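You operate a simulated robot arm through the tools that you are given. There is no shell and no other tool.

You run a simulated robot arm. Do the job below in one go: nothing can be reset, and whatever is moved stays where it is left.

Task
Put things in order on the top of the heat-test bench. At the end: the orange test lamp stands where the purple wax puck stood; the green port cap stands where the orange test lamp stood; the cream lamp shade is on the white panel board (marked "Cellwick"); the purple wax puck from the top of the heat-test bench stands on top of the white box of spare cards; whatever was shut is shut again. Leave all else as you found it, and nothing knocked over. Set down upright: lamp shade.

The check looks at the end state, three seconds after you hand in, the way a careful person would. Anything else that was tipped, shoved, dropped, spilled or broken makes it a failure. Lids that push on must go on centred and level and be pressed home; caps that screw on are set level and turned clockwise until they are tight.

Robot
A 7-joint arm with a two-finger parallel gripper, fixed in place. Base frame: the origin is at the foot of the arm, x ahead of it, y to its left, z up; the work surface is at about z = 0. Lengths are in m, angles in rad, forces in N, time in s.
With the tool pointing down near the work surface it reaches from about 0.22 to 0.58 m from the base axis. Its first joint turns from -1.152 to 1.152 rad. Payload 2.5 kg.
The TCP is the grasp point between the finger pads, 0.023 m short of the fingertips. In the tool frame z runs along the fingers and y along their closing line. The gripper opens to 0.094 m. The fingers are 0.038 m wide and 0.01 m thick; the gripper's body (0.054 by 0.096 m) begins 0.039 m behind the TCP.
Orientation is that of the tool frame in the base frame, as [roll, pitch, yaw] about the fixed x, y, z axes, in that order (R = Rz(yaw) Ry(pitch) Rx(roll)). With the fingers straight down and closing along the base's y, the tool's x points along the base's -x, its y along +y and its z along -z.

Tools
- The arm moves only by the tool apply_moves. Its argument "rows" is text: rows parted by semicolons, each of 7 numbers parted by spaces: the shift along the base's x, y, z in m, then the turn, a rotation vector about the base's x, y, z in rad, then the finger opening in m, from 0 to 0.094. In form: tx ty tz rx ry rz gripper; .... A call has 1 to 20 rows; each row shifts and turns the commanded pose from where the row before left it. A row lasts 0.2 s, in which the tool goes at most 0.05 m and 0.15 rad; a call with a longer step from one row to the next is refused whole, and so is a gripper value outside its range. A pose out of reach is approached as far as the arm can. The call stops where the force on the tool passes 40 N (or 10 N more than at its start, if that is more) or the arm is blocked; 0.2 s more then pass. Each finger travels about 0.108 m/s and halts on what it meets, pressing with about 24 N; the grip force reading is that of the motor and also rises with nothing between the fingers. The clock runs only during rows and for 0.2 s after the last one: add rows that do not move to give the fingers time. The reply holds the time, the measured pose of the TCP, the force on the tool along the base axes, the opening and the grip force, in the units named above and with some noise, with the torque about the TCP (base axes, N m) and any sound that the robot's microphone picked up.
- Cameras (640 x 400 px; columns grow to the right, rows downward): "scene" is fixed at [0.1225, -0.4196, 0.5284]; the picture's right is [0.77, -0.64, 0.00], its down [-0.46, -0.55, -0.70] and it looks along [0.44, 0.54, -0.72] (base axes); focal length 257 px, centre (320, 200). "wrist" rides on the gripper at [0.086, 0.016, -0.074] in the tool frame; the picture's right is [-0.18, 0.98, 0.00], its down [-0.58, -0.11, -0.81] and it looks along [-0.79, -0.15, 0.59] (tool axes); focal length 243 px, centre (320, 200). There is no depth. A picture from a camera that has moved, and an enlarged one, comes with that camera's place and axes in the base frame and with its lens.
- snapshot(camera): a new picture of that camera. It takes no simulated time.
- inspect(camera, box): a new picture of the part [left, top, right, bottom] of that camera's present view, enlarged. It takes no simulated time.
- finish_job(): hands the job in; it is judged then, once.

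Places have to be worked out from the pictures, the camera data and where the tool is seen. Open the gripper and draw the arm clear of the work before you hand the job in, unless the task says otherwise.

The tools are called after "Request:" by a JSON object that holds its "op" and its "data". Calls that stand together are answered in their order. apply_moves: Moves the arm, as the interface text tells. Its arguments: {"type":"object","properties":{"rows":{"type":"string"}},"required":["rows"]} The other tools are called the same way: snapshot (camera) takes a picture; inspect (camera, box) takes an enlarged picture of a part of a camera's view; finish_job () hands the job in.

At the start:

```text
t: 0.0
eef_pos: [0.3718, -0.0838, 0.3126]
orientation: [-3.141, 0.001, -3.141]
force: [0.3, 0.5, -0.2]
moment: [-0.01, -0.02, 0.01]
gripper_width: 0.0941
grip_force: 0.0
```

scene: 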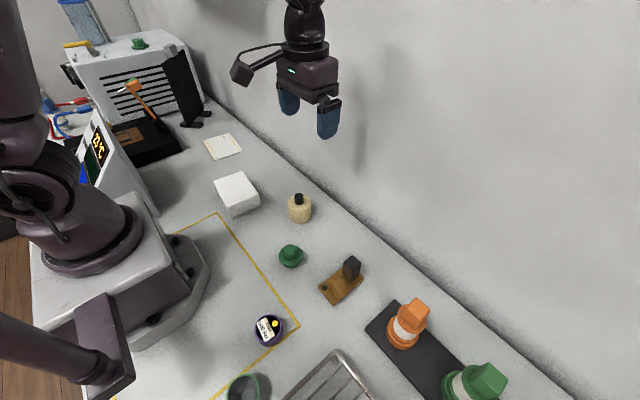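
wrist: 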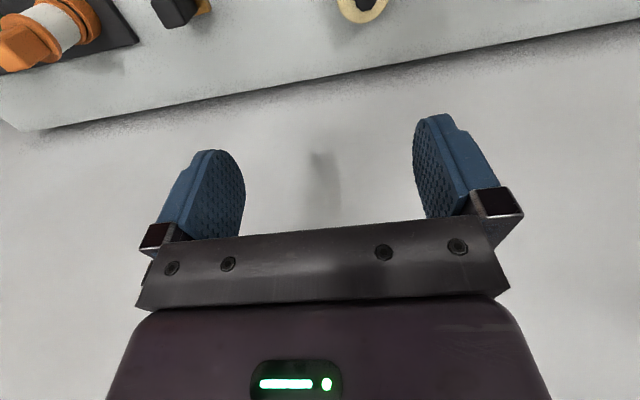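

I start by looking closely at the scene to identify each item before moving anything.

Request:
{"op": "inspect", "data": {"camera": "scene", "box": [180, 120, 420, 270]}}

Request:
{"op": "inspect", "data": {"camera": "scene", "box": [200, 250, 440, 400]}}

Request:
{"op": "inspect", "data": {"camera": "scene", "box": [340, 250, 580, 400]}}

Request:
{"op": "inspect", "data": {"camera": "scene", "box": [30, 0, 270, 150]}}

Request:
{"op": "inspect", "data": {"camera": "scene", "box": [30, 90, 270, 240]}}

```text
2.67 times, centred on (300, 195) of scene
camera zoom: at [0.1225, -0.4196, 0.5284], right [0.77, -0.64, 0.0], down [-0.46, -0.55, -0.7], along [0.44, 0.54, -0.72], focal length 685 px, centre (373, 213)
```

zoom: 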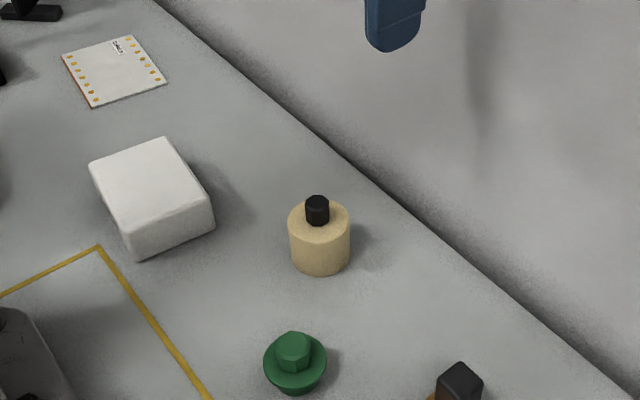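

```text
2.67 times, centred on (320, 325) of scene
camera zoom: at [0.1225, -0.4196, 0.5284], right [0.77, -0.64, 0.0], down [-0.46, -0.55, -0.7], along [0.44, 0.54, -0.72], focal length 685 px, centre (320, -133)
```

zoom: 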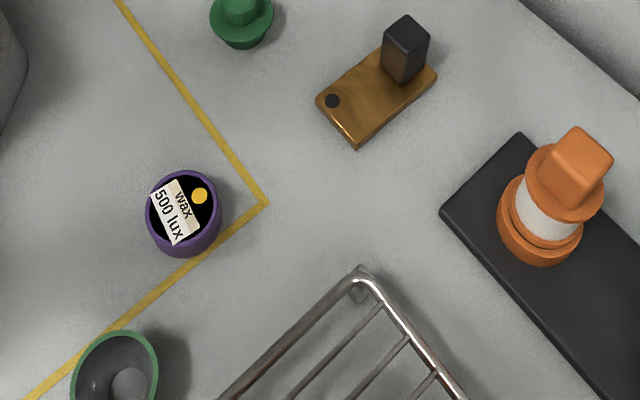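

```text
2.67 times, centred on (460, 325) of scene
camera zoom: at [0.1225, -0.4196, 0.5284], right [0.77, -0.64, 0.0], down [-0.46, -0.55, -0.7], along [0.44, 0.54, -0.72], focal length 685 px, centre (-53, -133)
```

zoom: 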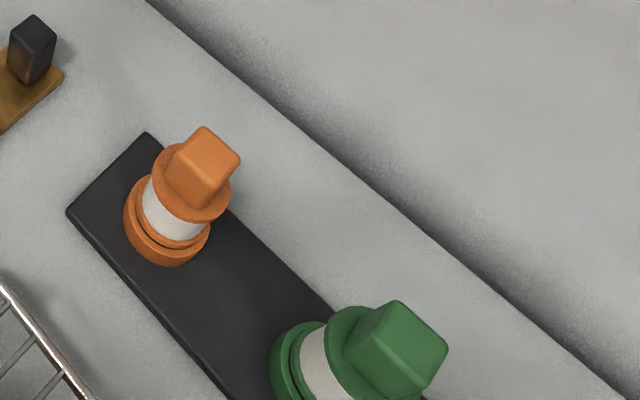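

```text
2.67 times, centred on (150, 75) of scene
camera zoom: at [0.1225, -0.4196, 0.5284], right [0.77, -0.64, 0.0], down [-0.46, -0.55, -0.7], along [0.44, 0.54, -0.72], focal length 685 px, centre (773, 533)
```

zoom: 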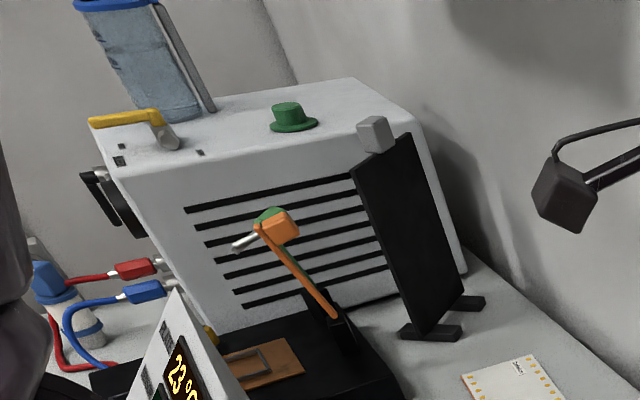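

```text
2.67 times, centred on (150, 165) of scene
camera zoom: at [0.1225, -0.4196, 0.5284], right [0.77, -0.64, 0.0], down [-0.46, -0.55, -0.7], along [0.44, 0.54, -0.72], focal length 685 px, centre (773, 293)
```

zoom: 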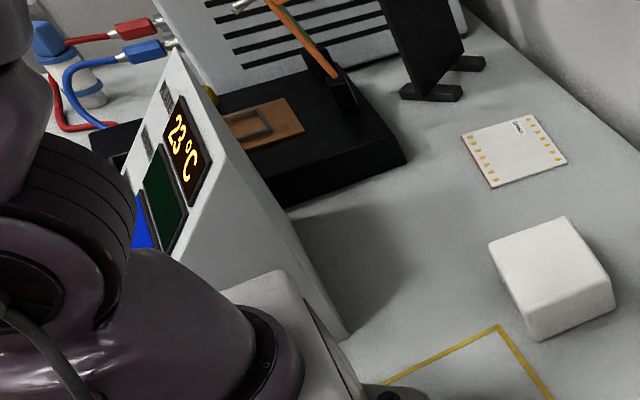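

The puck, orange lamp, green cap, cream item, white box and panel board are all roughly located from the scene view. I tilt the wrist so its camera looks more steeply down at the bench to get a better look at each item.

Request:
{"op": "apply_moves", "data": {"rows": "-0.02 0 0.01 0 0.15 0 0.094; -0.02 0 0.01 0 0.15 0 0.094; -0.02 0 0.01 0 0.15 0 0.094; -0.02 0 0.01 0 0.15 0 0.094; 0 0 0 0 0 0 0.094"}}

Request:
{"op": "snapshot", "data": {"camera": "wrist"}}

```text
t: 1.2
eef_pos: [0.2925, -0.0847, 0.3549]
orientation: [-3.14, -0.601, 3.14]
force: [-0.4, -0.8, -0.1]
moment: [-0.01, -0.01, 0.02]
gripper_width: 0.0942
grip_force: 0.1
```

```text
taken
camera wrist: at [0.262, -0.0678, 0.4653], right [0.15, 0.98, -0.1], down [0.94, -0.11, 0.34], along [0.32, -0.15, -0.94], focal length 243 px, centre (320, 200)
```

wrist: 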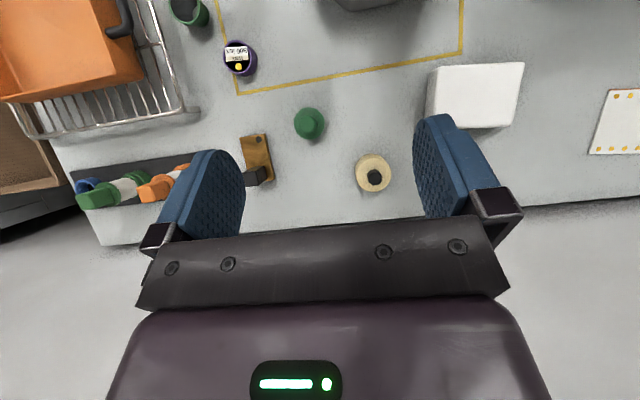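

The overview shows puck, cap, box, board and lamps. I enlarge each region for details.

Request:
{"op": "inspect", "data": {"camera": "wrist", "box": [200, 20, 420, 157]}}

Request:
{"op": "inspect", "data": {"camera": "wrist", "box": [320, 120, 432, 190]}}

Request:
{"op": "inspect", "data": {"camera": "wrist", "box": [0, 0, 260, 220]}}

Request:
{"op": "inspect", "data": {"camera": "wrist", "box": [400, 20, 640, 170]}}

```text
2.91 times, centred on (310, 88) of wrist
camera zoom: at [0.262, -0.0678, 0.4653], right [0.15, 0.98, -0.1], down [0.94, -0.11, 0.34], along [0.32, -0.15, -0.94], focal length 706 px, centre (349, 524)
```

zoom: 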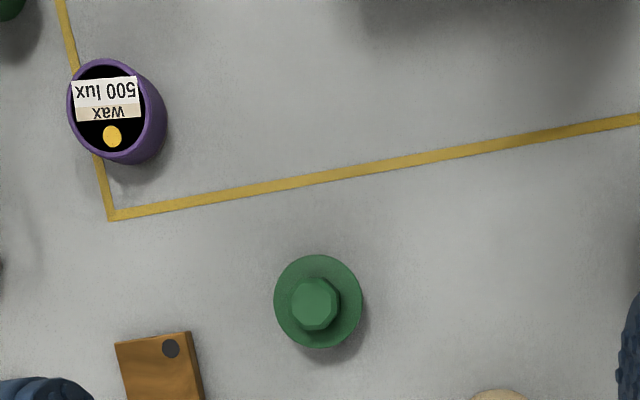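

```text
5.71 times, centred on (376, 155) of wrist
camera zoom: at [0.262, -0.0678, 0.4653], right [0.15, 0.98, -0.1], down [0.94, -0.11, 0.34], along [0.32, -0.15, -0.94], focal length 1386 px, centre (0, 457)
```

zoom: 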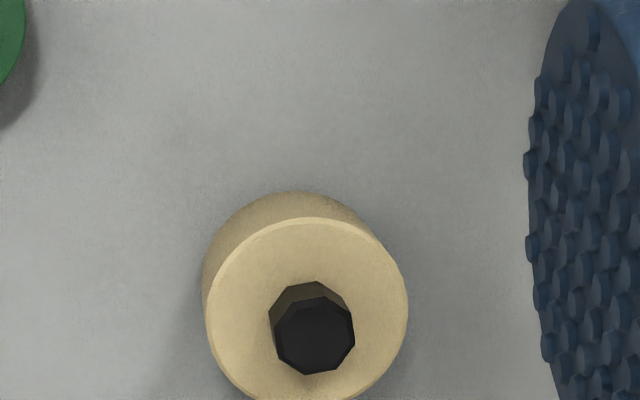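

```text
1.82 times, centred on (130, 110) of wrist
camera zoom: at [0.262, -0.0678, 0.4653], right [0.15, 0.98, -0.1], down [0.94, -0.11, 0.34], along [0.32, -0.15, -0.94], focal length 441 px, centre (666, 364)
```

zoom: 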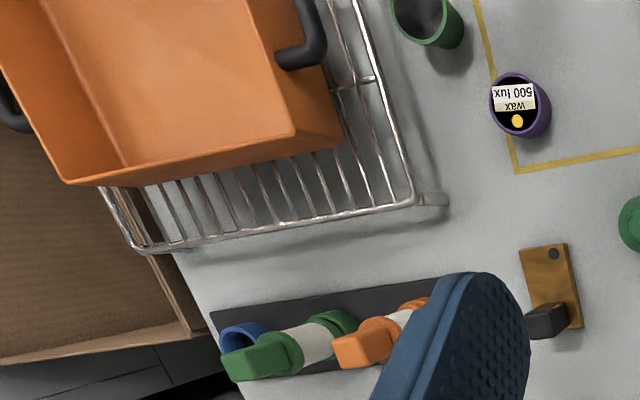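

```text
2.67 times, centred on (520, 95) of wrist
camera zoom: at [0.262, -0.0678, 0.4653], right [0.15, 0.98, -0.1], down [0.94, -0.11, 0.34], along [0.32, -0.15, -0.94], focal length 647 px, centre (-213, 480)
```

zoom: 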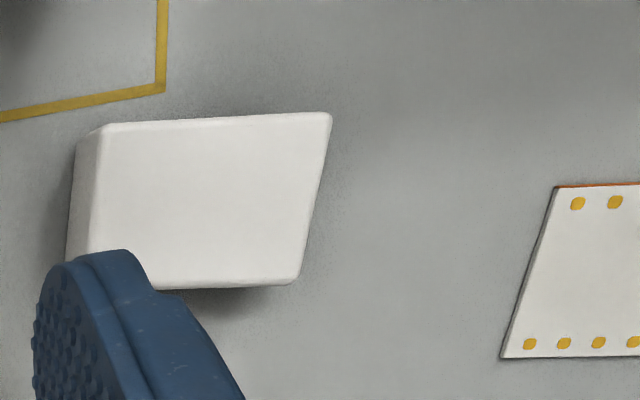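

The cream cylinder with a black top fitting looks like the lamp shade. I swing to the right side to check the lamps, rack, bin and cup, in case there are other candidates.

Request:
{"op": "apply_moves", "data": {"rows": "-0.015 -0.0255 0.005 0 0 -0.15 0.094; -0.015 -0.0255 0.005 0 0 -0.15 0.094; -0.015 -0.0255 0.005 0 0 -0.15 0.094; -0.015 -0.0255 0.005 0 0 -0.15 0.094; -0.015 -0.0255 0.005 0 0 -0.15 0.094; -0.015 -0.0255 0.005 0 0 -0.15 0.094; 0 0 0 0 0 0 0.094"}}

Request:
{"op": "snapshot", "data": {"camera": "wrist"}}

Request:
{"op": "snapshot", "data": {"camera": "scene"}}

```text
t: 2.8
eef_pos: [0.2015, -0.2361, 0.3826]
orientation: [3.14, -0.601, 2.24]
force: [0.3, 0.1, 0.1]
moment: [-0.02, 0.0, -0.04]
gripper_width: 0.0939
grip_force: 0.0
```

```text
taken
camera wrist: at [0.1953, -0.2029, 0.4924], right [0.87, 0.49, -0.1], down [0.49, -0.8, 0.34], along [0.08, -0.34, -0.94], focal length 243 px, centre (320, 200)
```

wrist: 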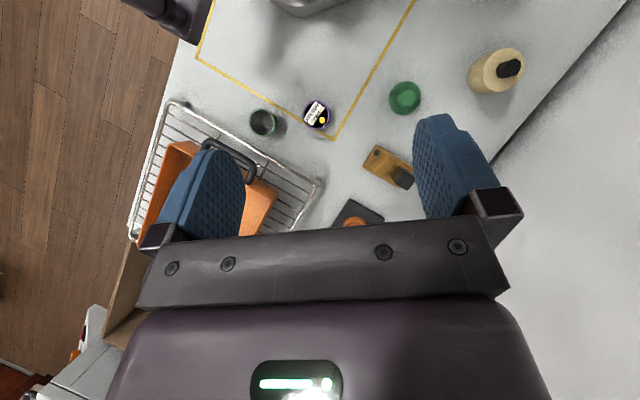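

```text
taken
```

scene: 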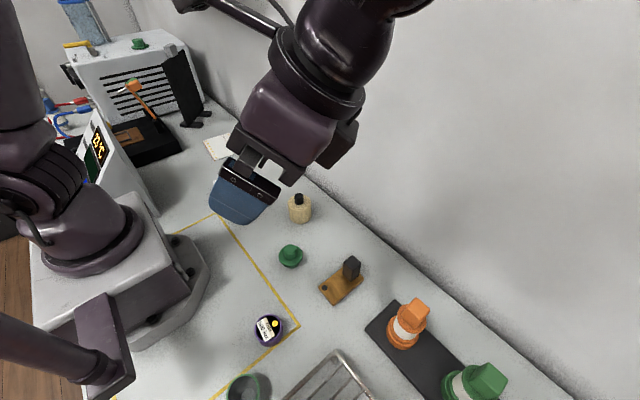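

I shift outward so the lamps on the black slab come into the wrist view.

Request:
{"op": "apply_moves", "data": {"rows": "0.025 -0.03 0 0 0 0 0.094; 0.025 -0.03 0 0 0 0 0.094; 0.025 -0.03 0 0 0 0 0.094; 0.025 -0.03 0 0 0 0 0.094; 0 0 0 0 0 0 0.094"}}

Request:
{"op": "snapshot", "data": {"camera": "wrist"}}

```text
t: 4.0
eef_pos: [0.259, -0.3095, 0.3784]
orientation: [3.141, -0.599, 2.24]
force: [0.6, -0.8, -0.1]
moment: [0.04, 0.04, 0.01]
gripper_width: 0.0941
grip_force: 0.1
out of reach, approached as far as the arm can: row 3, 4
```

```text
taken
camera wrist: at [0.2524, -0.2755, 0.4883], right [0.86, 0.49, -0.1], down [0.5, -0.8, 0.34], along [0.08, -0.34, -0.94], focal length 243 px, centre (320, 200)
```

wrist: 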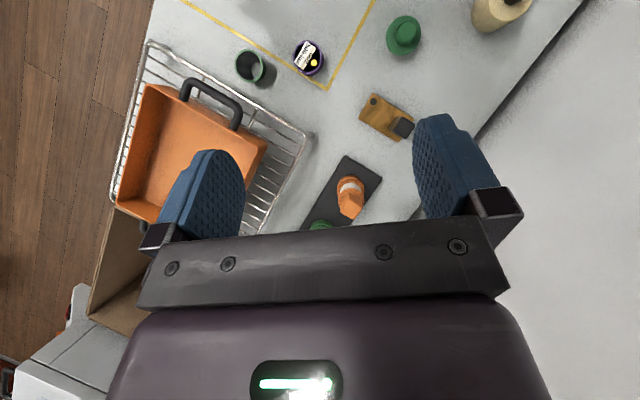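

I can see the slab with the orange lamp between the fingers, plus the cup and bin. I enlarge these.

Request:
{"op": "inspect", "data": {"camera": "wrist", "box": [280, 130, 424, 220]}}

Request:
{"op": "inspect", "data": {"camera": "wrist", "box": [100, 20, 420, 220]}}

Request:
{"op": "inspect", "data": {"camera": "wrist", "box": [370, 0, 530, 100]}}

```text
4.44 times, centred on (352, 175) of wrist
camera zoom: at [0.2524, -0.2755, 0.4883], right [0.86, 0.49, -0.1], down [0.5, -0.8, 0.34], along [0.08, -0.34, -0.94], focal length 1078 px, centre (178, 311)
```

zoom: 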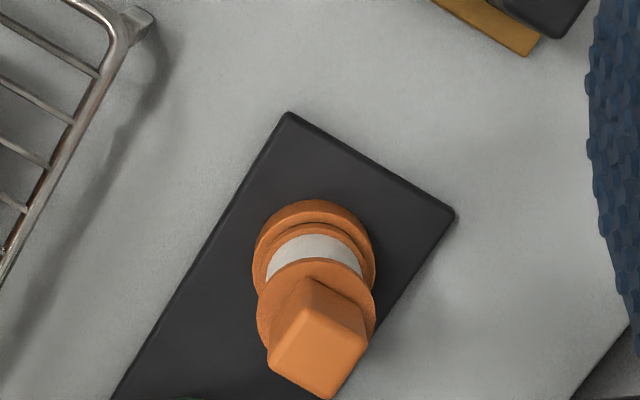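

```text
2.00 times, centred on (260, 120) of wrist
camera zoom: at [0.2524, -0.2755, 0.4883], right [0.86, 0.49, -0.1], down [0.5, -0.8, 0.34], along [0.08, -0.34, -0.94], focal length 485 px, centre (440, 360)
```

zoom: 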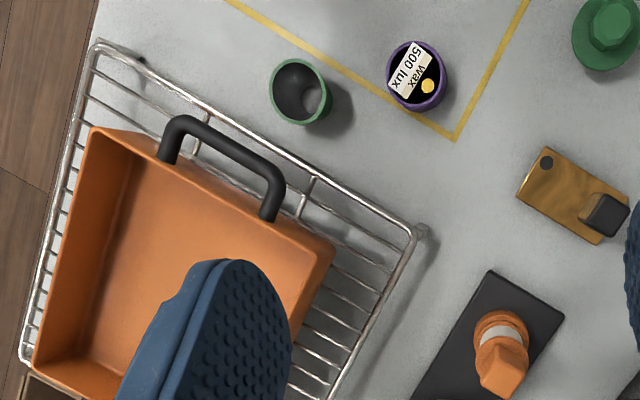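

```text
4.00 times, centred on (450, 50) of wrist
camera zoom: at [0.2524, -0.2755, 0.4883], right [0.86, 0.49, -0.1], down [0.5, -0.8, 0.34], along [0.08, -0.34, -0.94], focal length 970 px, centre (-200, 800)
```

zoom: 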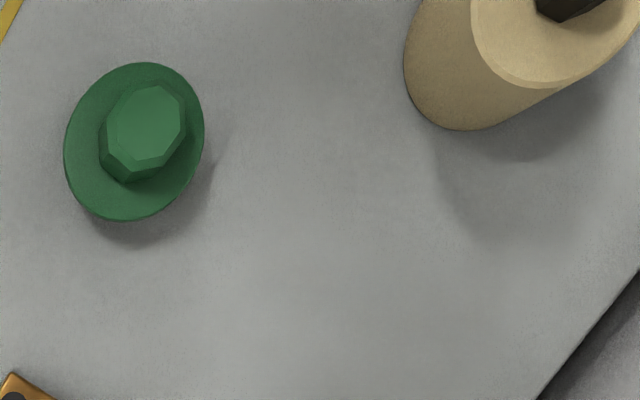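

The lamp is upright on the slab (orange base, white band, orange collar, block knob). Now I untilt the tool to point straight down and move back toward the puck, checking how the commanded pose responds after the out-of-reach rows.

Request:
{"op": "apply_moves", "data": {"rows": "-0.02 0.015 -0.01 -0.1175 -0.0932 0 0.094; -0.02 0.015 -0.01 -0.1175 -0.0932 0 0.094; -0.02 0.015 -0.01 -0.1175 -0.0932 0 0.094; -0.02 0.015 -0.01 -0.1175 -0.0932 0 0.094; 0 0 0 0 0 0 0.094"}}

```text
t: 5.2
eef_pos: [0.1811, -0.2519, 0.3362]
orientation: [3.141, 0.002, 2.242]
force: [0.2, 0.3, 0.2]
moment: [-0.02, 0.03, 0.01]
gripper_width: 0.0939
grip_force: 0.1
```

The tool is vertical again, yaw about −0.9 rad. I descend to hover above the puck and check alignment with both cameras.

Request:
{"op": "apply_moves", "data": {"rows": "-0.006 0.0035 -0.04 0 0 0 0.08; -0.006 0.0035 -0.04 0 0 0 0.08; -0.006 0.0035 -0.04 0 0 0 0.08; -0.006 0.0035 -0.04 0 0 0 0.08; -0.005 0.0034 -0.046 0 0 0 0.08; 0 0 0 0 0 0 0.08"}}

Request:
{"op": "snapshot", "data": {"camera": "wrist"}}

Request:
{"op": "snapshot", "data": {"camera": "scene"}}

```text
t: 6.6
eef_pos: [0.1515, -0.2324, 0.1298]
orientation: [3.141, 0.001, 2.239]
force: [0.4, 0.1, -0.9]
moment: [0.02, 0.0, -0.01]
gripper_width: 0.0799
grip_force: 0.1
```

```text
taken
camera wrist: at [0.109, -0.1535, 0.2027], right [0.88, 0.47, 0.0], down [0.28, -0.52, 0.81], along [0.38, -0.71, -0.59], focal length 243 px, centre (320, 200)
```

wrist: 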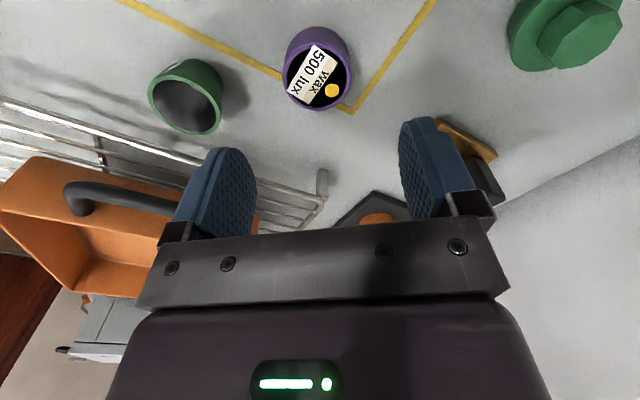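

```text
taken
```

scene: 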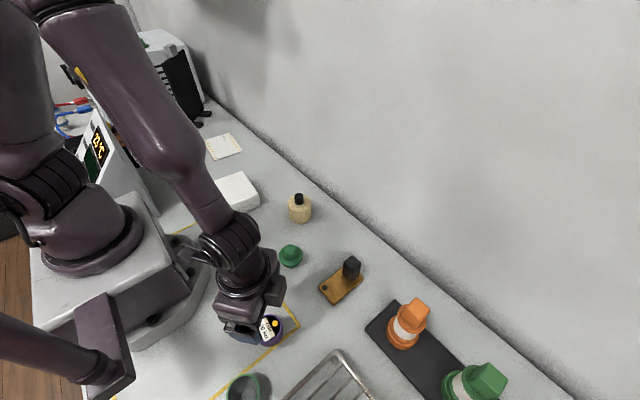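

The puck is below and slightly on the near side; I enlarge the wrist view to locate its rim and height exactly.

Request:
{"op": "inspect", "data": {"camera": "wrist", "box": [256, 10, 384, 90]}}

Request:
{"op": "inspect", "data": {"camera": "scene", "box": [206, 290, 334, 370]}}

```text
5.00 times, centred on (320, 50) of wrist
camera zoom: at [0.109, -0.1535, 0.2027], right [0.88, 0.47, 0.0], down [0.28, -0.52, 0.81], along [0.38, -0.71, -0.59], focal length 1213 px, centre (320, 950)
```

zoom: 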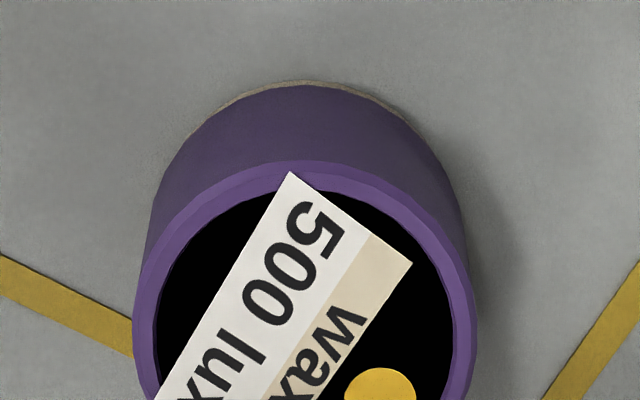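

```text
5.00 times, centred on (270, 330) of scene
camera zoom: at [0.1225, -0.4196, 0.5284], right [0.77, -0.64, 0.0], down [-0.46, -0.55, -0.7], along [0.44, 0.54, -0.72], focal length 1285 px, centre (570, -450)
```

zoom: 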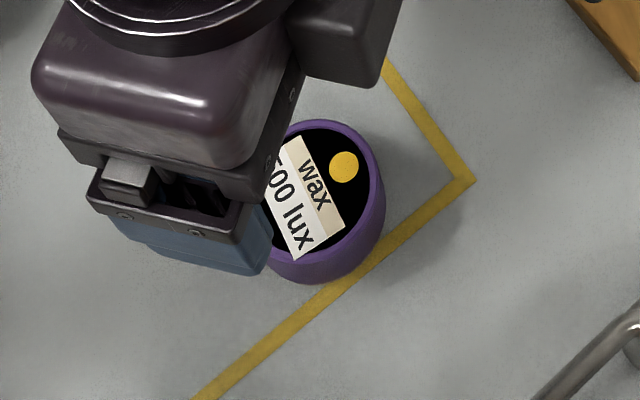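

The puck measures about 0.05 m across and 0.0265 m tall, centred near (0.149, −0.2345). I correct the offset and lower straight down around it.

Request:
{"op": "apply_moves", "data": {"rows": "-0.0025 -0.002 -0.02 0 0 0 0.08; 0 0 -0.03 0 0 0 0.08; 0 0 -0.03 0 0 0 0.08; 0 0 -0.018 0 0 0 0.08; 0 0 -0.004 0 0 0 0.08; 0 0 0 0 0 0 0.08"}}

Request:
{"op": "snapshot", "data": {"camera": "wrist"}}

Request:
{"op": "inspect", "data": {"camera": "scene", "box": [206, 290, 334, 370]}}

```text
t: 8.0
eef_pos: [0.1492, -0.2349, 0.0291]
orientation: [3.141, -0.001, 2.241]
force: [-0.8, 0.7, 0.0]
moment: [0.0, -0.02, -0.01]
gripper_width: 0.0801
grip_force: 0.0
```

```text
taken
camera wrist: at [0.1078, -0.1568, 0.1032], right [0.88, 0.47, 0.0], down [0.28, -0.52, 0.81], along [0.38, -0.71, -0.59], focal length 243 px, centre (320, 200)
```

wrist: 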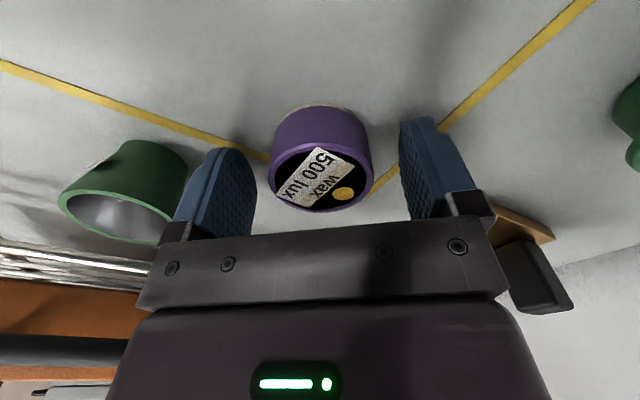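

```text
5.00 times, centred on (270, 330) of scene
camera zoom: at [0.1225, -0.4196, 0.5284], right [0.77, -0.64, 0.0], down [-0.46, -0.55, -0.7], along [0.44, 0.54, -0.72], focal length 1285 px, centre (570, -450)
```

zoom: 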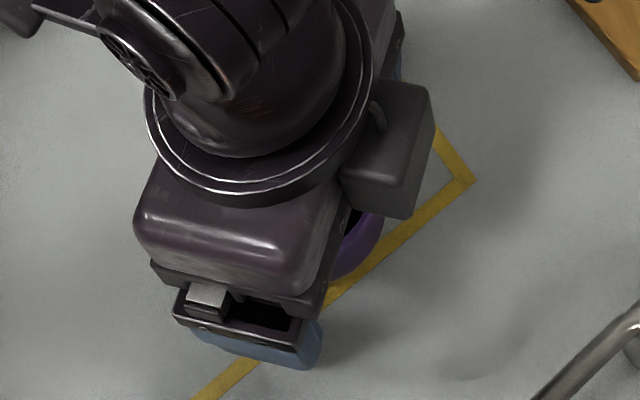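

The puck sits centred between the fingers (TCP projects onto its centre). I lower 2 mm more and close.

Request:
{"op": "apply_moves", "data": {"rows": "0 0 -0.002 0 0 0 0.08; 0 0 0 0 0 0 0.056; 0 0 0 0 0 0 0.04; 0 0 0 0 0 0 0.04; 0 0 0 0 0 0 0.04"}}

Request:
{"op": "snapshot", "data": {"camera": "wrist"}}

```text
t: 9.2
eef_pos: [0.1503, -0.235, 0.0275]
orientation: [-3.141, 0.0, 2.242]
force: [1.0, -1.0, 1.9]
moment: [0.0, -0.04, 0.02]
gripper_width: 0.0491
grip_force: 24.3
```

```text
taken
camera wrist: at [0.1076, -0.1573, 0.1012], right [0.88, 0.47, 0.0], down [0.28, -0.52, 0.81], along [0.38, -0.71, -0.59], focal length 243 px, centre (320, 200)
```

wrist: 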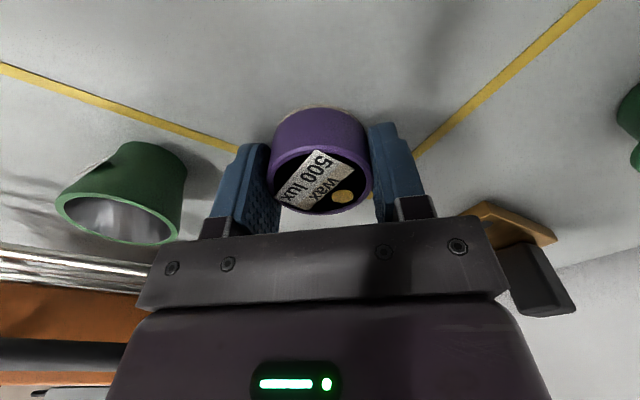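

Grip is firm at 0.049 m width; the puck's original centre is recorded as about (0.1495, −0.235). I lift it straight up.

Request:
{"op": "apply_moves", "data": {"rows": "0 0 0.01 0 0 0 0.04; 0 0 0.03 0 0 0 0.04; 0 0 0.035 0 0 0 0.04; 0 0 0.035 0 0 0 0.04; 0 0 0.035 0 0 0 0.04; 0 0 0.03 0 0 0 0.04; 0 0 0 0 0 0 0.04"}}

Request:
{"op": "snapshot", "data": {"camera": "wrist"}}

Request:
{"op": "snapshot", "data": {"camera": "scene"}}

```text
t: 10.8
eef_pos: [0.149, -0.2369, 0.2031]
orientation: [-3.141, 0.001, 2.242]
force: [-0.8, 0.8, -0.3]
moment: [0.01, -0.02, -0.01]
gripper_width: 0.0402
grip_force: 0.1
```

```text
taken
camera wrist: at [0.1081, -0.1592, 0.2773], right [0.88, 0.47, 0.0], down [0.28, -0.52, 0.81], along [0.38, -0.71, -0.59], focal length 243 px, centre (320, 200)
```

wrist: 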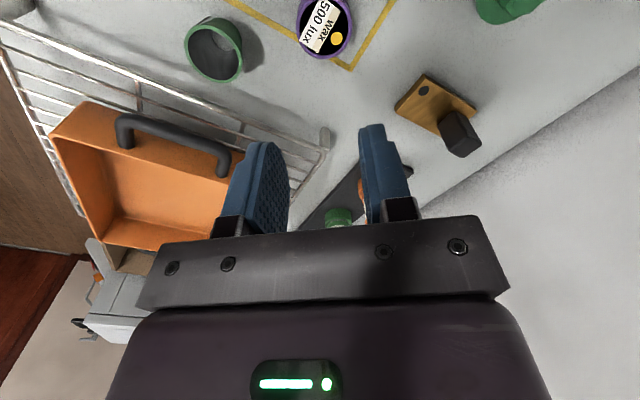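

```text
taken
```

scene: 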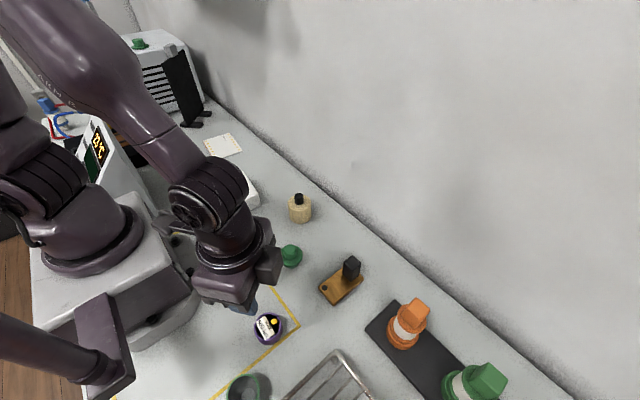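

The puck slipped out and stayed on the bench, so I check its position and state closely before retrying.

Request:
{"op": "inspect", "data": {"camera": "scene", "box": [206, 290, 334, 370]}}

Request:
{"op": "inspect", "data": {"camera": "wrist", "box": [256, 0, 384, 80]}}

```text
5.00 times, centred on (270, 330) of scene
camera zoom: at [0.1225, -0.4196, 0.5284], right [0.77, -0.64, 0.0], down [-0.46, -0.55, -0.7], along [0.44, 0.54, -0.72], focal length 1285 px, centre (570, -450)
```

zoom: 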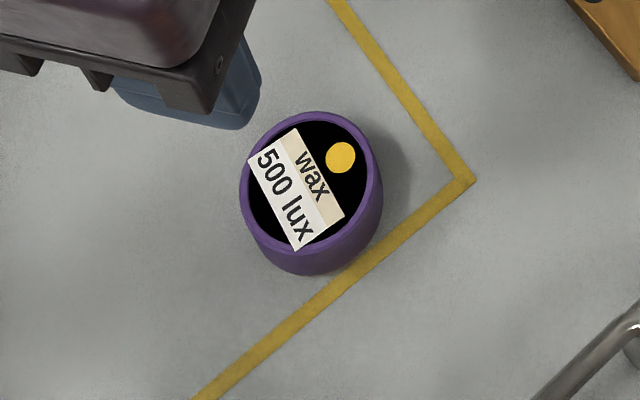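

```text
5.00 times, centred on (320, 40) of wrist
camera zoom: at [0.1081, -0.1592, 0.2773], right [0.88, 0.47, 0.0], down [0.28, -0.52, 0.81], along [0.38, -0.71, -0.59], focal length 1213 px, centre (320, 1000)
```

zoom: 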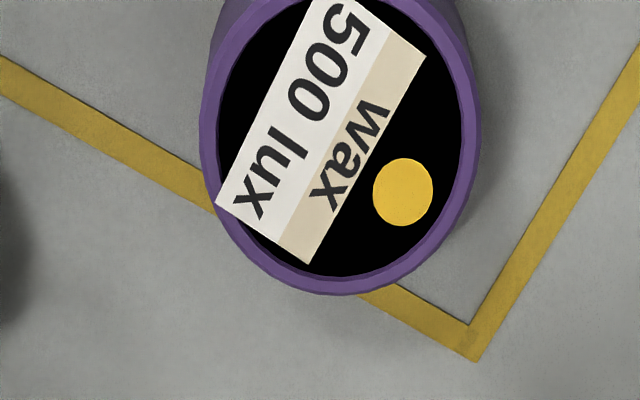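

The puck is still upright and moved only a few mm. I open, descend to a lower hover and re-measure before a deeper grip.

Request:
{"op": "apply_moves", "data": {"rows": "0 0.002 -0.03 0 0 0 0.08; 0 0.002 -0.03 0 0 0 0.08; 0 0 -0.03 0 0 0 0.08; 0 0 -0.03 0 0 0 0.08; 0 0 0 0 0 0 0.08"}}

Request:
{"op": "snapshot", "data": {"camera": "wrist"}}

```text
t: 12.0
eef_pos: [0.1518, -0.2313, 0.0805]
orientation: [-3.14, -0.001, 2.241]
force: [0.6, 0.6, 0.0]
moment: [0.02, 0.02, 0.01]
gripper_width: 0.08
grip_force: 0.1
```

```text
taken
camera wrist: at [0.1098, -0.1532, 0.1546], right [0.88, 0.47, 0.0], down [0.28, -0.52, 0.81], along [0.38, -0.71, -0.59], focal length 243 px, centre (320, 200)
```

wrist: 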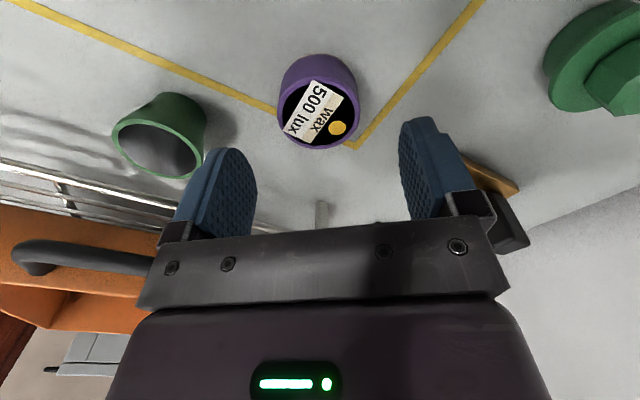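

The puck is centred under the TCP within about 2 mm. I descend with a deeper target (TCP ≈ 0.0245 m) so the pads cover the full side wall.

Request:
{"op": "apply_moves", "data": {"rows": "-0.001 0 -0.02 0 0 0 0.08; 0 0 -0.02 0 0 0 0.08; 0 0 -0.01 0 0 0 0.08; 0 0 -0.006 0 0 0 0.08; 0 0 0 0 0 0 0.08"}}

Request:
{"op": "snapshot", "data": {"camera": "wrist"}}

```text
t: 13.2
eef_pos: [0.148, -0.232, 0.0256]
orientation: [3.141, 0.0, 2.244]
force: [-0.8, 0.0, -0.6]
moment: [-0.01, 0.03, -0.03]
gripper_width: 0.0798
grip_force: 0.0
```

```text
taken
camera wrist: at [0.1059, -0.1533, 0.099], right [0.88, 0.47, 0.0], down [0.28, -0.52, 0.81], along [0.38, -0.71, -0.59], focal length 243 px, centre (320, 200)
```

wrist: 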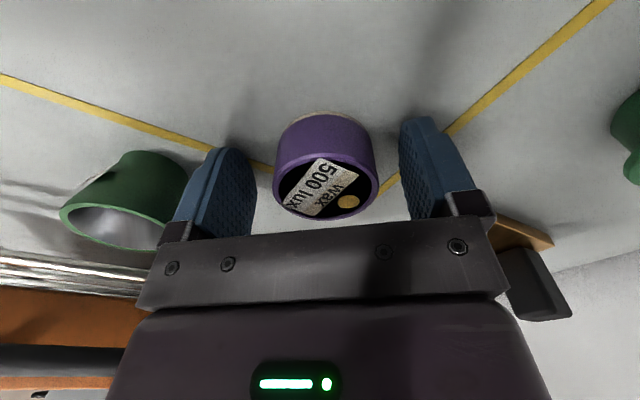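

The puck is about 3 mm off in +x; I shift there, close, hold, and lift only 6 mm to check the grip.

Request:
{"op": "apply_moves", "data": {"rows": "0.003 0 -0.001 0 0 0 0.08; 0 0 0 0 0 0 0.056; 0 0 0 0 0 0 0.03; 0 0 0 0 0 0 0.03; 0 0 0 0 0 0 0.03"}}

Request:
{"op": "apply_moves", "data": {"rows": "0 0 0.002 0 0 0 0.03; 0 0 0.002 0 0 0 0.03; 0 0 0.002 0 0 0 0.03"}}

Request:
{"op": "snapshot", "data": {"camera": "wrist"}}

```text
t: 14.4
eef_pos: [0.1511, -0.2321, 0.0258]
orientation: [-3.141, 0.0, 2.243]
force: [-0.1, 0.6, -0.4]
moment: [-0.04, 0.03, 0.02]
gripper_width: 0.0491
grip_force: 24.4
```

```text
t: 15.2
eef_pos: [0.1501, -0.2322, 0.0314]
orientation: [3.141, -0.001, 2.241]
force: [1.2, -0.1, -1.2]
moment: [0.01, 0.01, -0.04]
gripper_width: 0.0493
grip_force: 24.0
```

```text
taken
camera wrist: at [0.109, -0.1534, 0.1048], right [0.88, 0.47, 0.0], down [0.28, -0.52, 0.81], along [0.38, -0.71, -0.59], focal length 243 px, centre (320, 200)
```

wrist: 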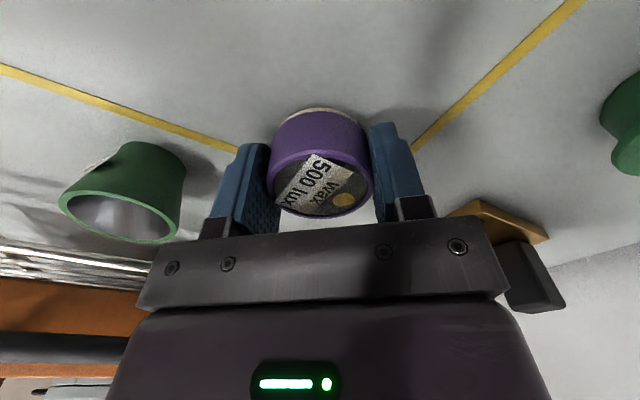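

The puck appears to be rising with the fingers at a steady 0.049 m width. I continue lifting slowly and watch the width.

Request:
{"op": "apply_moves", "data": {"rows": "0 0 0.003 0 0 0 0.03; 0 0 0.004 0 0 0 0.03; 0 0 0.005 0 0 0 0.03; 0 0 0.006 0 0 0 0.03; 0 0 0.006 0 0 0 0.03"}}

Request:
{"op": "snapshot", "data": {"camera": "wrist"}}

Request:
{"op": "inspect", "data": {"camera": "scene", "box": [206, 290, 334, 370]}}

```text
t: 16.4
eef_pos: [0.1522, -0.2305, 0.055]
orientation: [-3.141, 0.0, 2.243]
force: [-0.3, 0.4, -1.4]
moment: [-0.02, 0.03, -0.02]
gripper_width: 0.0489
grip_force: 23.7
```

```text
taken
camera wrist: at [0.1102, -0.1522, 0.1302], right [0.88, 0.47, 0.0], down [0.28, -0.52, 0.81], along [0.38, -0.71, -0.59], focal length 243 px, centre (320, 200)
```

wrist: 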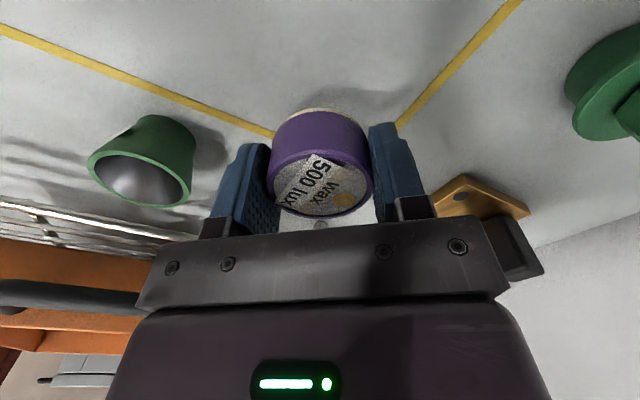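

```text
5.00 times, centred on (270, 330) of scene
camera zoom: at [0.1225, -0.4196, 0.5284], right [0.77, -0.64, 0.0], down [-0.46, -0.55, -0.7], along [0.44, 0.54, -0.72], focal length 1285 px, centre (570, -450)
```

zoom: 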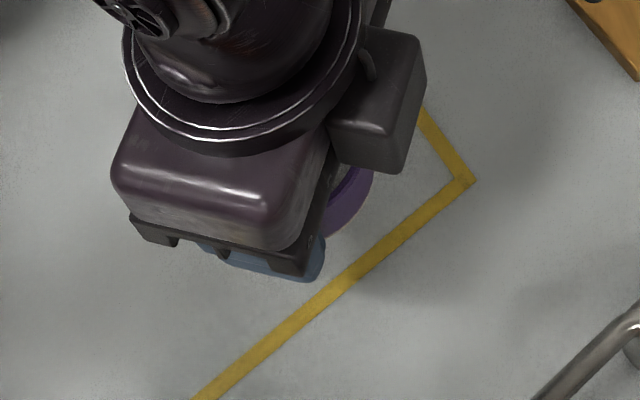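

The puck is held and rising (about 1.4 N load). I continue lifting gently.

Request:
{"op": "apply_moves", "data": {"rows": "0 0 0.006 0 0 0 0.03; 0 0 0.01 0 0 0 0.03; 0 0 0.012 0 0 0 0.03; 0 0 0.012 0 0 0 0.03; 0 0 0.012 0 0 0 0.03; 0 0 0.012 0 0 0 0.03; 0 0 0.012 0 0 0 0.03; 0 0 0.012 0 0 0 0.03; 0 0 0.01 0 0 0 0.03; 0 0 0.006 0 0 0 0.03"}}

Request:
{"op": "snapshot", "data": {"camera": "wrist"}}

```text
t: 18.6
eef_pos: [0.151, -0.2316, 0.1586]
orientation: [3.14, 0.001, 2.241]
force: [0.0, -0.1, -1.2]
moment: [-0.04, -0.01, -0.01]
gripper_width: 0.0488
grip_force: 23.6
```

```text
taken
camera wrist: at [0.1094, -0.1522, 0.2325], right [0.88, 0.47, 0.0], down [0.28, -0.52, 0.81], along [0.38, -0.71, -0.59], focal length 243 px, centre (320, 200)
```

wrist: 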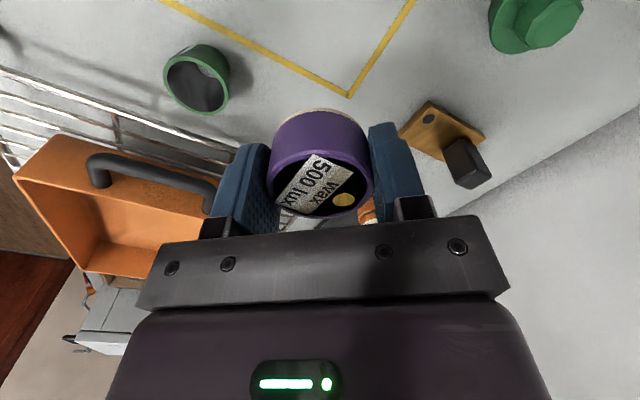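

The puck is held stable at z ≈ 0.16. I carry it along an arc toward the white box, turning the wrist gradually.

Request:
{"op": "apply_moves", "data": {"rows": "0.007 0.008 0 0 0 0.03 0.03; 0.0132 0.0169 0 0 0 0.06 0.03; 0.0132 0.0169 0 0 0 0.06 0.03; 0.0132 0.0169 0 0 0 0.06 0.03; 0.0132 0.0169 0 0 0 0.06 0.03; 0.0132 0.0169 0 0 0 0.06 0.03; 0.0132 0.0169 0 0 0 0.06 0.03; 0.0132 0.0169 0 0 0 0.06 0.03; 0.0132 0.0169 0 0 0 0.06 0.03; 0.007 0.009 0 0 0 0.06 0.03; 0.002 0.018 0 0 0 0.06 0.03; 0 0.02 0 0 0 0.06 0.03; 0 0.02 0 0 0 0.06 0.03; 0 0.02 0 0 0 0.06 0.03; 0 0.02 0 0 0 0.06 0.03; 0 0.015 0 0 0 0.03 0.03; 0 0.005 0 0 0 0 0.03"}}

Request:
{"op": "snapshot", "data": {"camera": "wrist"}}

Request:
{"op": "snapshot", "data": {"camera": "scene"}}

```text
t: 22.2
eef_pos: [0.2728, 0.0403, 0.1587]
orientation: [-3.141, 0.0, -3.139]
force: [-0.4, 0.1, -1.7]
moment: [-0.04, 0.04, -0.02]
gripper_width: 0.0492
grip_force: 23.8
```

```text
taken
camera wrist: at [0.1857, 0.056, 0.233], right [0.18, 0.98, 0.0], down [0.58, -0.11, 0.81], along [0.79, -0.15, -0.59], focal length 243 px, centre (320, 200)
```

wrist: 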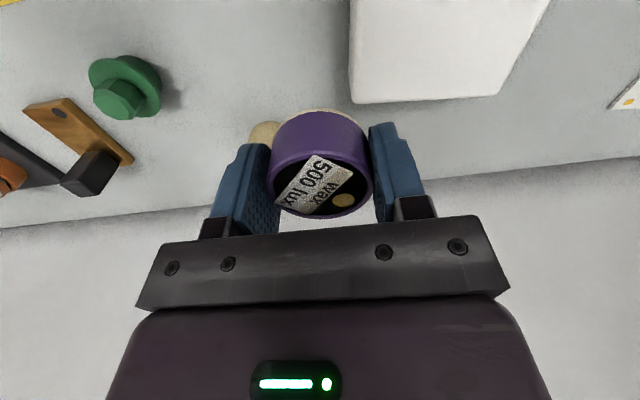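

```text
taken
```

scene: 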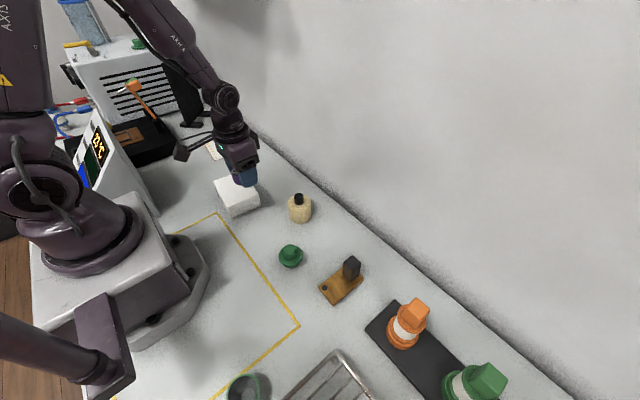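

The box is now in view; its top spans corners near (0.22,0.07), (0.23,0.18), (0.316,0.175), (0.303,0.065), so its centre is about (0.268, 0.123). I move the puck over that centre.

Request:
{"op": "apply_moves", "data": {"rows": "-0.0005 0.008 0 0 0 0 0.03; -0.001 0.017 0 0 0 0 0.03; -0.001 0.017 0 0 0 0 0.03; -0.001 0.017 0 0 0 0 0.03; -0.0005 0.016 0 0 0 0 0.03; 0 0.008 0 0 0 0 0.03; 0 0 0 0 0 0 0.03"}}

Request:
{"op": "snapshot", "data": {"camera": "wrist"}}

Request:
{"op": "inspect", "data": {"camera": "scene", "box": [176, 130, 304, 210]}}

```text
t: 23.8
eef_pos: [0.2681, 0.122, 0.1598]
orientation: [-3.141, 0.0, 3.141]
force: [0.2, 0.2, -0.7]
moment: [0.04, -0.01, -0.05]
gripper_width: 0.0489
grip_force: 24.3
```

```text
taken
camera wrist: at [0.1804, 0.1391, 0.2331], right [0.18, 0.98, 0.0], down [0.58, -0.11, 0.81], along [0.79, -0.15, -0.59], focal length 243 px, centre (320, 200)
```

wrist: 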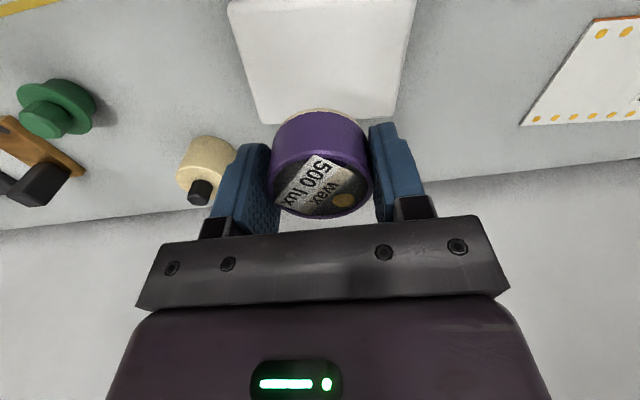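

```text
5.00 times, centred on (240, 170) of scene
camera zoom: at [0.1225, -0.4196, 0.5284], right [0.77, -0.64, 0.0], down [-0.46, -0.55, -0.7], along [0.44, 0.54, -0.72], focal length 1285 px, centre (720, 350)
```

zoom: 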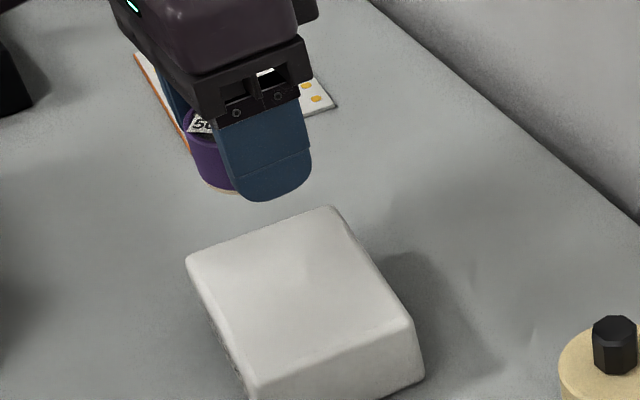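

The puck is over the box centre. Box height looks like 0.042–0.05 m, so I expect contact near TCP z 0.068–0.076; I descend to just above that.

Request:
{"op": "apply_moves", "data": {"rows": "0 0.001 -0.008 0 0 0 0.03; 0 0 -0.015 0 0 0 0.03; 0 0 -0.015 0 0 0 0.03; 0 0 -0.015 0 0 0 0.03; 0 0 -0.012 0 0 0 0.03; 0 0 -0.006 0 0 0 0.03; 0 0 0 0 0 0 0.03"}}

Request:
{"op": "inspect", "data": {"camera": "scene", "box": [176, 130, 304, 210]}}

Request:
{"op": "snapshot", "data": {"camera": "wrist"}}

```text
t: 25.4
eef_pos: [0.2702, 0.123, 0.0868]
orientation: [3.141, 0.0, -3.139]
force: [-0.7, 0.2, -1.1]
moment: [0.0, 0.01, 0.0]
gripper_width: 0.0488
grip_force: 24.1
```

```text
5.00 times, centred on (240, 170) of scene
camera zoom: at [0.1225, -0.4196, 0.5284], right [0.77, -0.64, 0.0], down [-0.46, -0.55, -0.7], along [0.44, 0.54, -0.72], focal length 1285 px, centre (720, 350)
```

zoom: 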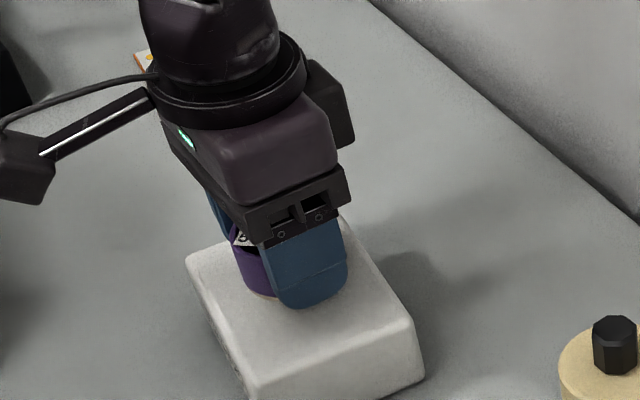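

```text
taken
camera wrist: at [0.1826, 0.1385, 0.1613], right [0.18, 0.98, 0.0], down [0.58, -0.11, 0.81], along [0.79, -0.15, -0.59], focal length 243 px, centre (320, 200)
```

wrist: 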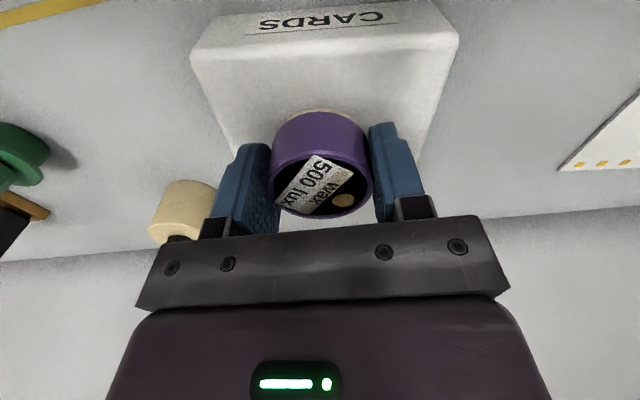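

The puck hovers above the "CARDS" box, well centred. I lower in small steps watching the force.

Request:
{"op": "apply_moves", "data": {"rows": "0 0 -0.003 0 0 0 0.03; 0 0 -0.003 0 0 0 0.03; 0 0 -0.002 0 0 0 0.03"}}

Request:
{"op": "apply_moves", "data": {"rows": "0 0 -0.002 0 0 0 0.03; 0 0 -0.001 0 0 0 0.03"}}

```text
t: 26.2
eef_pos: [0.2693, 0.1235, 0.0799]
orientation: [-3.14, 0.0, 3.141]
force: [0.4, -0.4, 0.1]
moment: [0.0, 0.03, 0.02]
gripper_width: 0.0491
grip_force: 24.5
```

```text
t: 26.8
eef_pos: [0.2679, 0.1224, 0.0767]
orientation: [-3.142, 0.0, -3.138]
force: [0.6, -0.2, -1.6]
moment: [-0.02, 0.0, 0.02]
gripper_width: 0.049
grip_force: 24.0
```

No contact yet at TCP z ≈ 0.077. I continue in small steps.

Request:
{"op": "apply_moves", "data": {"rows": "0 0 -0.002 0 0 0 0.03; 0 0 0 0 0 0 0.03"}}

Request:
{"op": "apply_moves", "data": {"rows": "0 0 -0.002 0 0 0 0.03; 0 0 0 0 0 0 0.03"}}

Request:
{"op": "inspect", "data": {"camera": "scene", "box": [200, 150, 280, 200]}}

```text
t: 27.4
eef_pos: [0.2706, 0.1225, 0.0743]
orientation: [3.141, 0.001, -3.14]
force: [0.5, -0.3, -1.1]
moment: [0.01, 0.0, 0.0]
gripper_width: 0.049
grip_force: 24.3
```

```text
t: 28.0
eef_pos: [0.2701, 0.1227, 0.0738]
orientation: [3.142, 0.001, 3.14]
force: [-4.5, -6.5, 22.6]
moment: [-0.1, 0.04, 0.05]
gripper_width: 0.0495
grip_force: 23.4
```

```text
8.00 times, centred on (240, 175) of scene
camera zoom: at [0.1225, -0.4197, 0.5284], right [0.77, -0.64, 0.0], down [-0.46, -0.55, -0.7], along [0.44, 0.54, -0.72], focal length 2056 px, centre (960, 400)
```

zoom: 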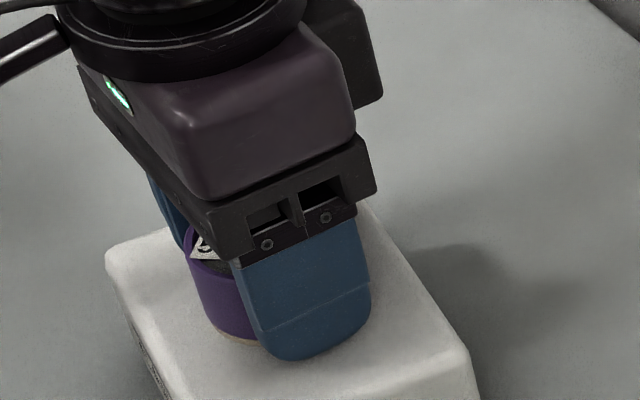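

Contact made at TCP z ≈ 0.0735 (box top ≈ 0.048 m). I ease up 1 mm to relieve the force, then open the fingers gently.

Request:
{"op": "apply_moves", "data": {"rows": "0 0 0.001 0 0 0 0.03; 0 0 0 0 0 0 0.03"}}

Request:
{"op": "apply_moves", "data": {"rows": "0 0 0 0 0 0 0.054; 0 0 0 0 0 0 0.062; 0 0 0 0 0 0 0.075; 0 0 0 0 0 0 0.075"}}

Request:
{"op": "snapshot", "data": {"camera": "wrist"}}

```text
t: 28.6
eef_pos: [0.2705, 0.1238, 0.0751]
orientation: [-3.141, 0.0, -3.141]
force: [-0.1, -1.2, -0.8]
moment: [-0.03, 0.02, -0.01]
gripper_width: 0.0492
grip_force: 23.4
```

```text
t: 29.6
eef_pos: [0.2701, 0.1242, 0.0762]
orientation: [3.141, 0.0, -3.141]
force: [0.4, 0.8, 0.1]
moment: [0.01, -0.06, 0.02]
gripper_width: 0.0752
grip_force: 0.1
```

```text
taken
camera wrist: at [0.1826, 0.1406, 0.1496], right [0.18, 0.98, 0.0], down [0.58, -0.11, 0.81], along [0.79, -0.15, -0.59], focal length 243 px, centre (320, 200)
```

wrist: 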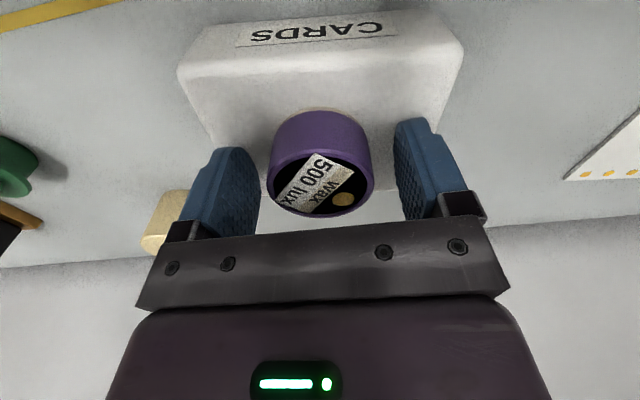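

The puck stands on the box, fingers clear on both sides. I retreat straight up and verify.

Request:
{"op": "apply_moves", "data": {"rows": "0 0 0.01 0 0 0 0.08; 0 0 0.03 0 0 0 0.09; 0 0 0.04 0 0 0 0.09; 0 0 0.04 0 0 0 0.09; 0 0 0.03 0 0 0 0.09; 0 0 0 0 0 0 0.09"}}

Request:
{"op": "snapshot", "data": {"camera": "wrist"}}

Request:
{"op": "snapshot", "data": {"camera": "scene"}}

```text
t: 31.0
eef_pos: [0.2663, 0.1231, 0.2263]
orientation: [-3.141, 0.0, -3.14]
force: [0.4, 0.4, 0.9]
moment: [0.0, -0.03, -0.01]
gripper_width: 0.0897
grip_force: 0.1
```

```text
taken
camera wrist: at [0.1794, 0.139, 0.2996], right [0.18, 0.98, 0.0], down [0.58, -0.11, 0.81], along [0.79, -0.15, -0.59], focal length 243 px, centre (320, 200)
```

wrist: 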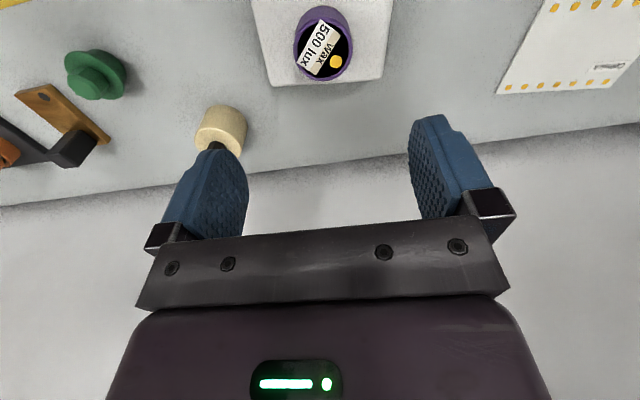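

```text
taken
```

scene: 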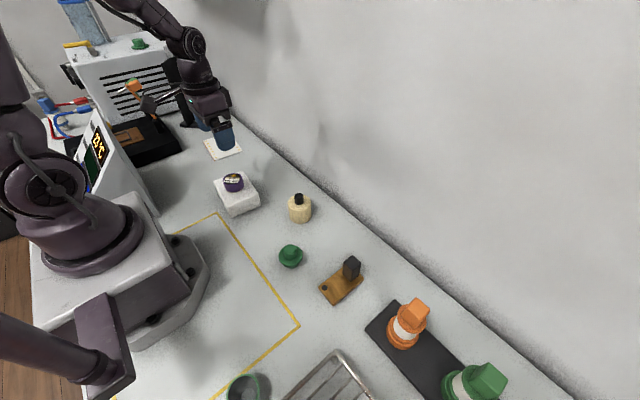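

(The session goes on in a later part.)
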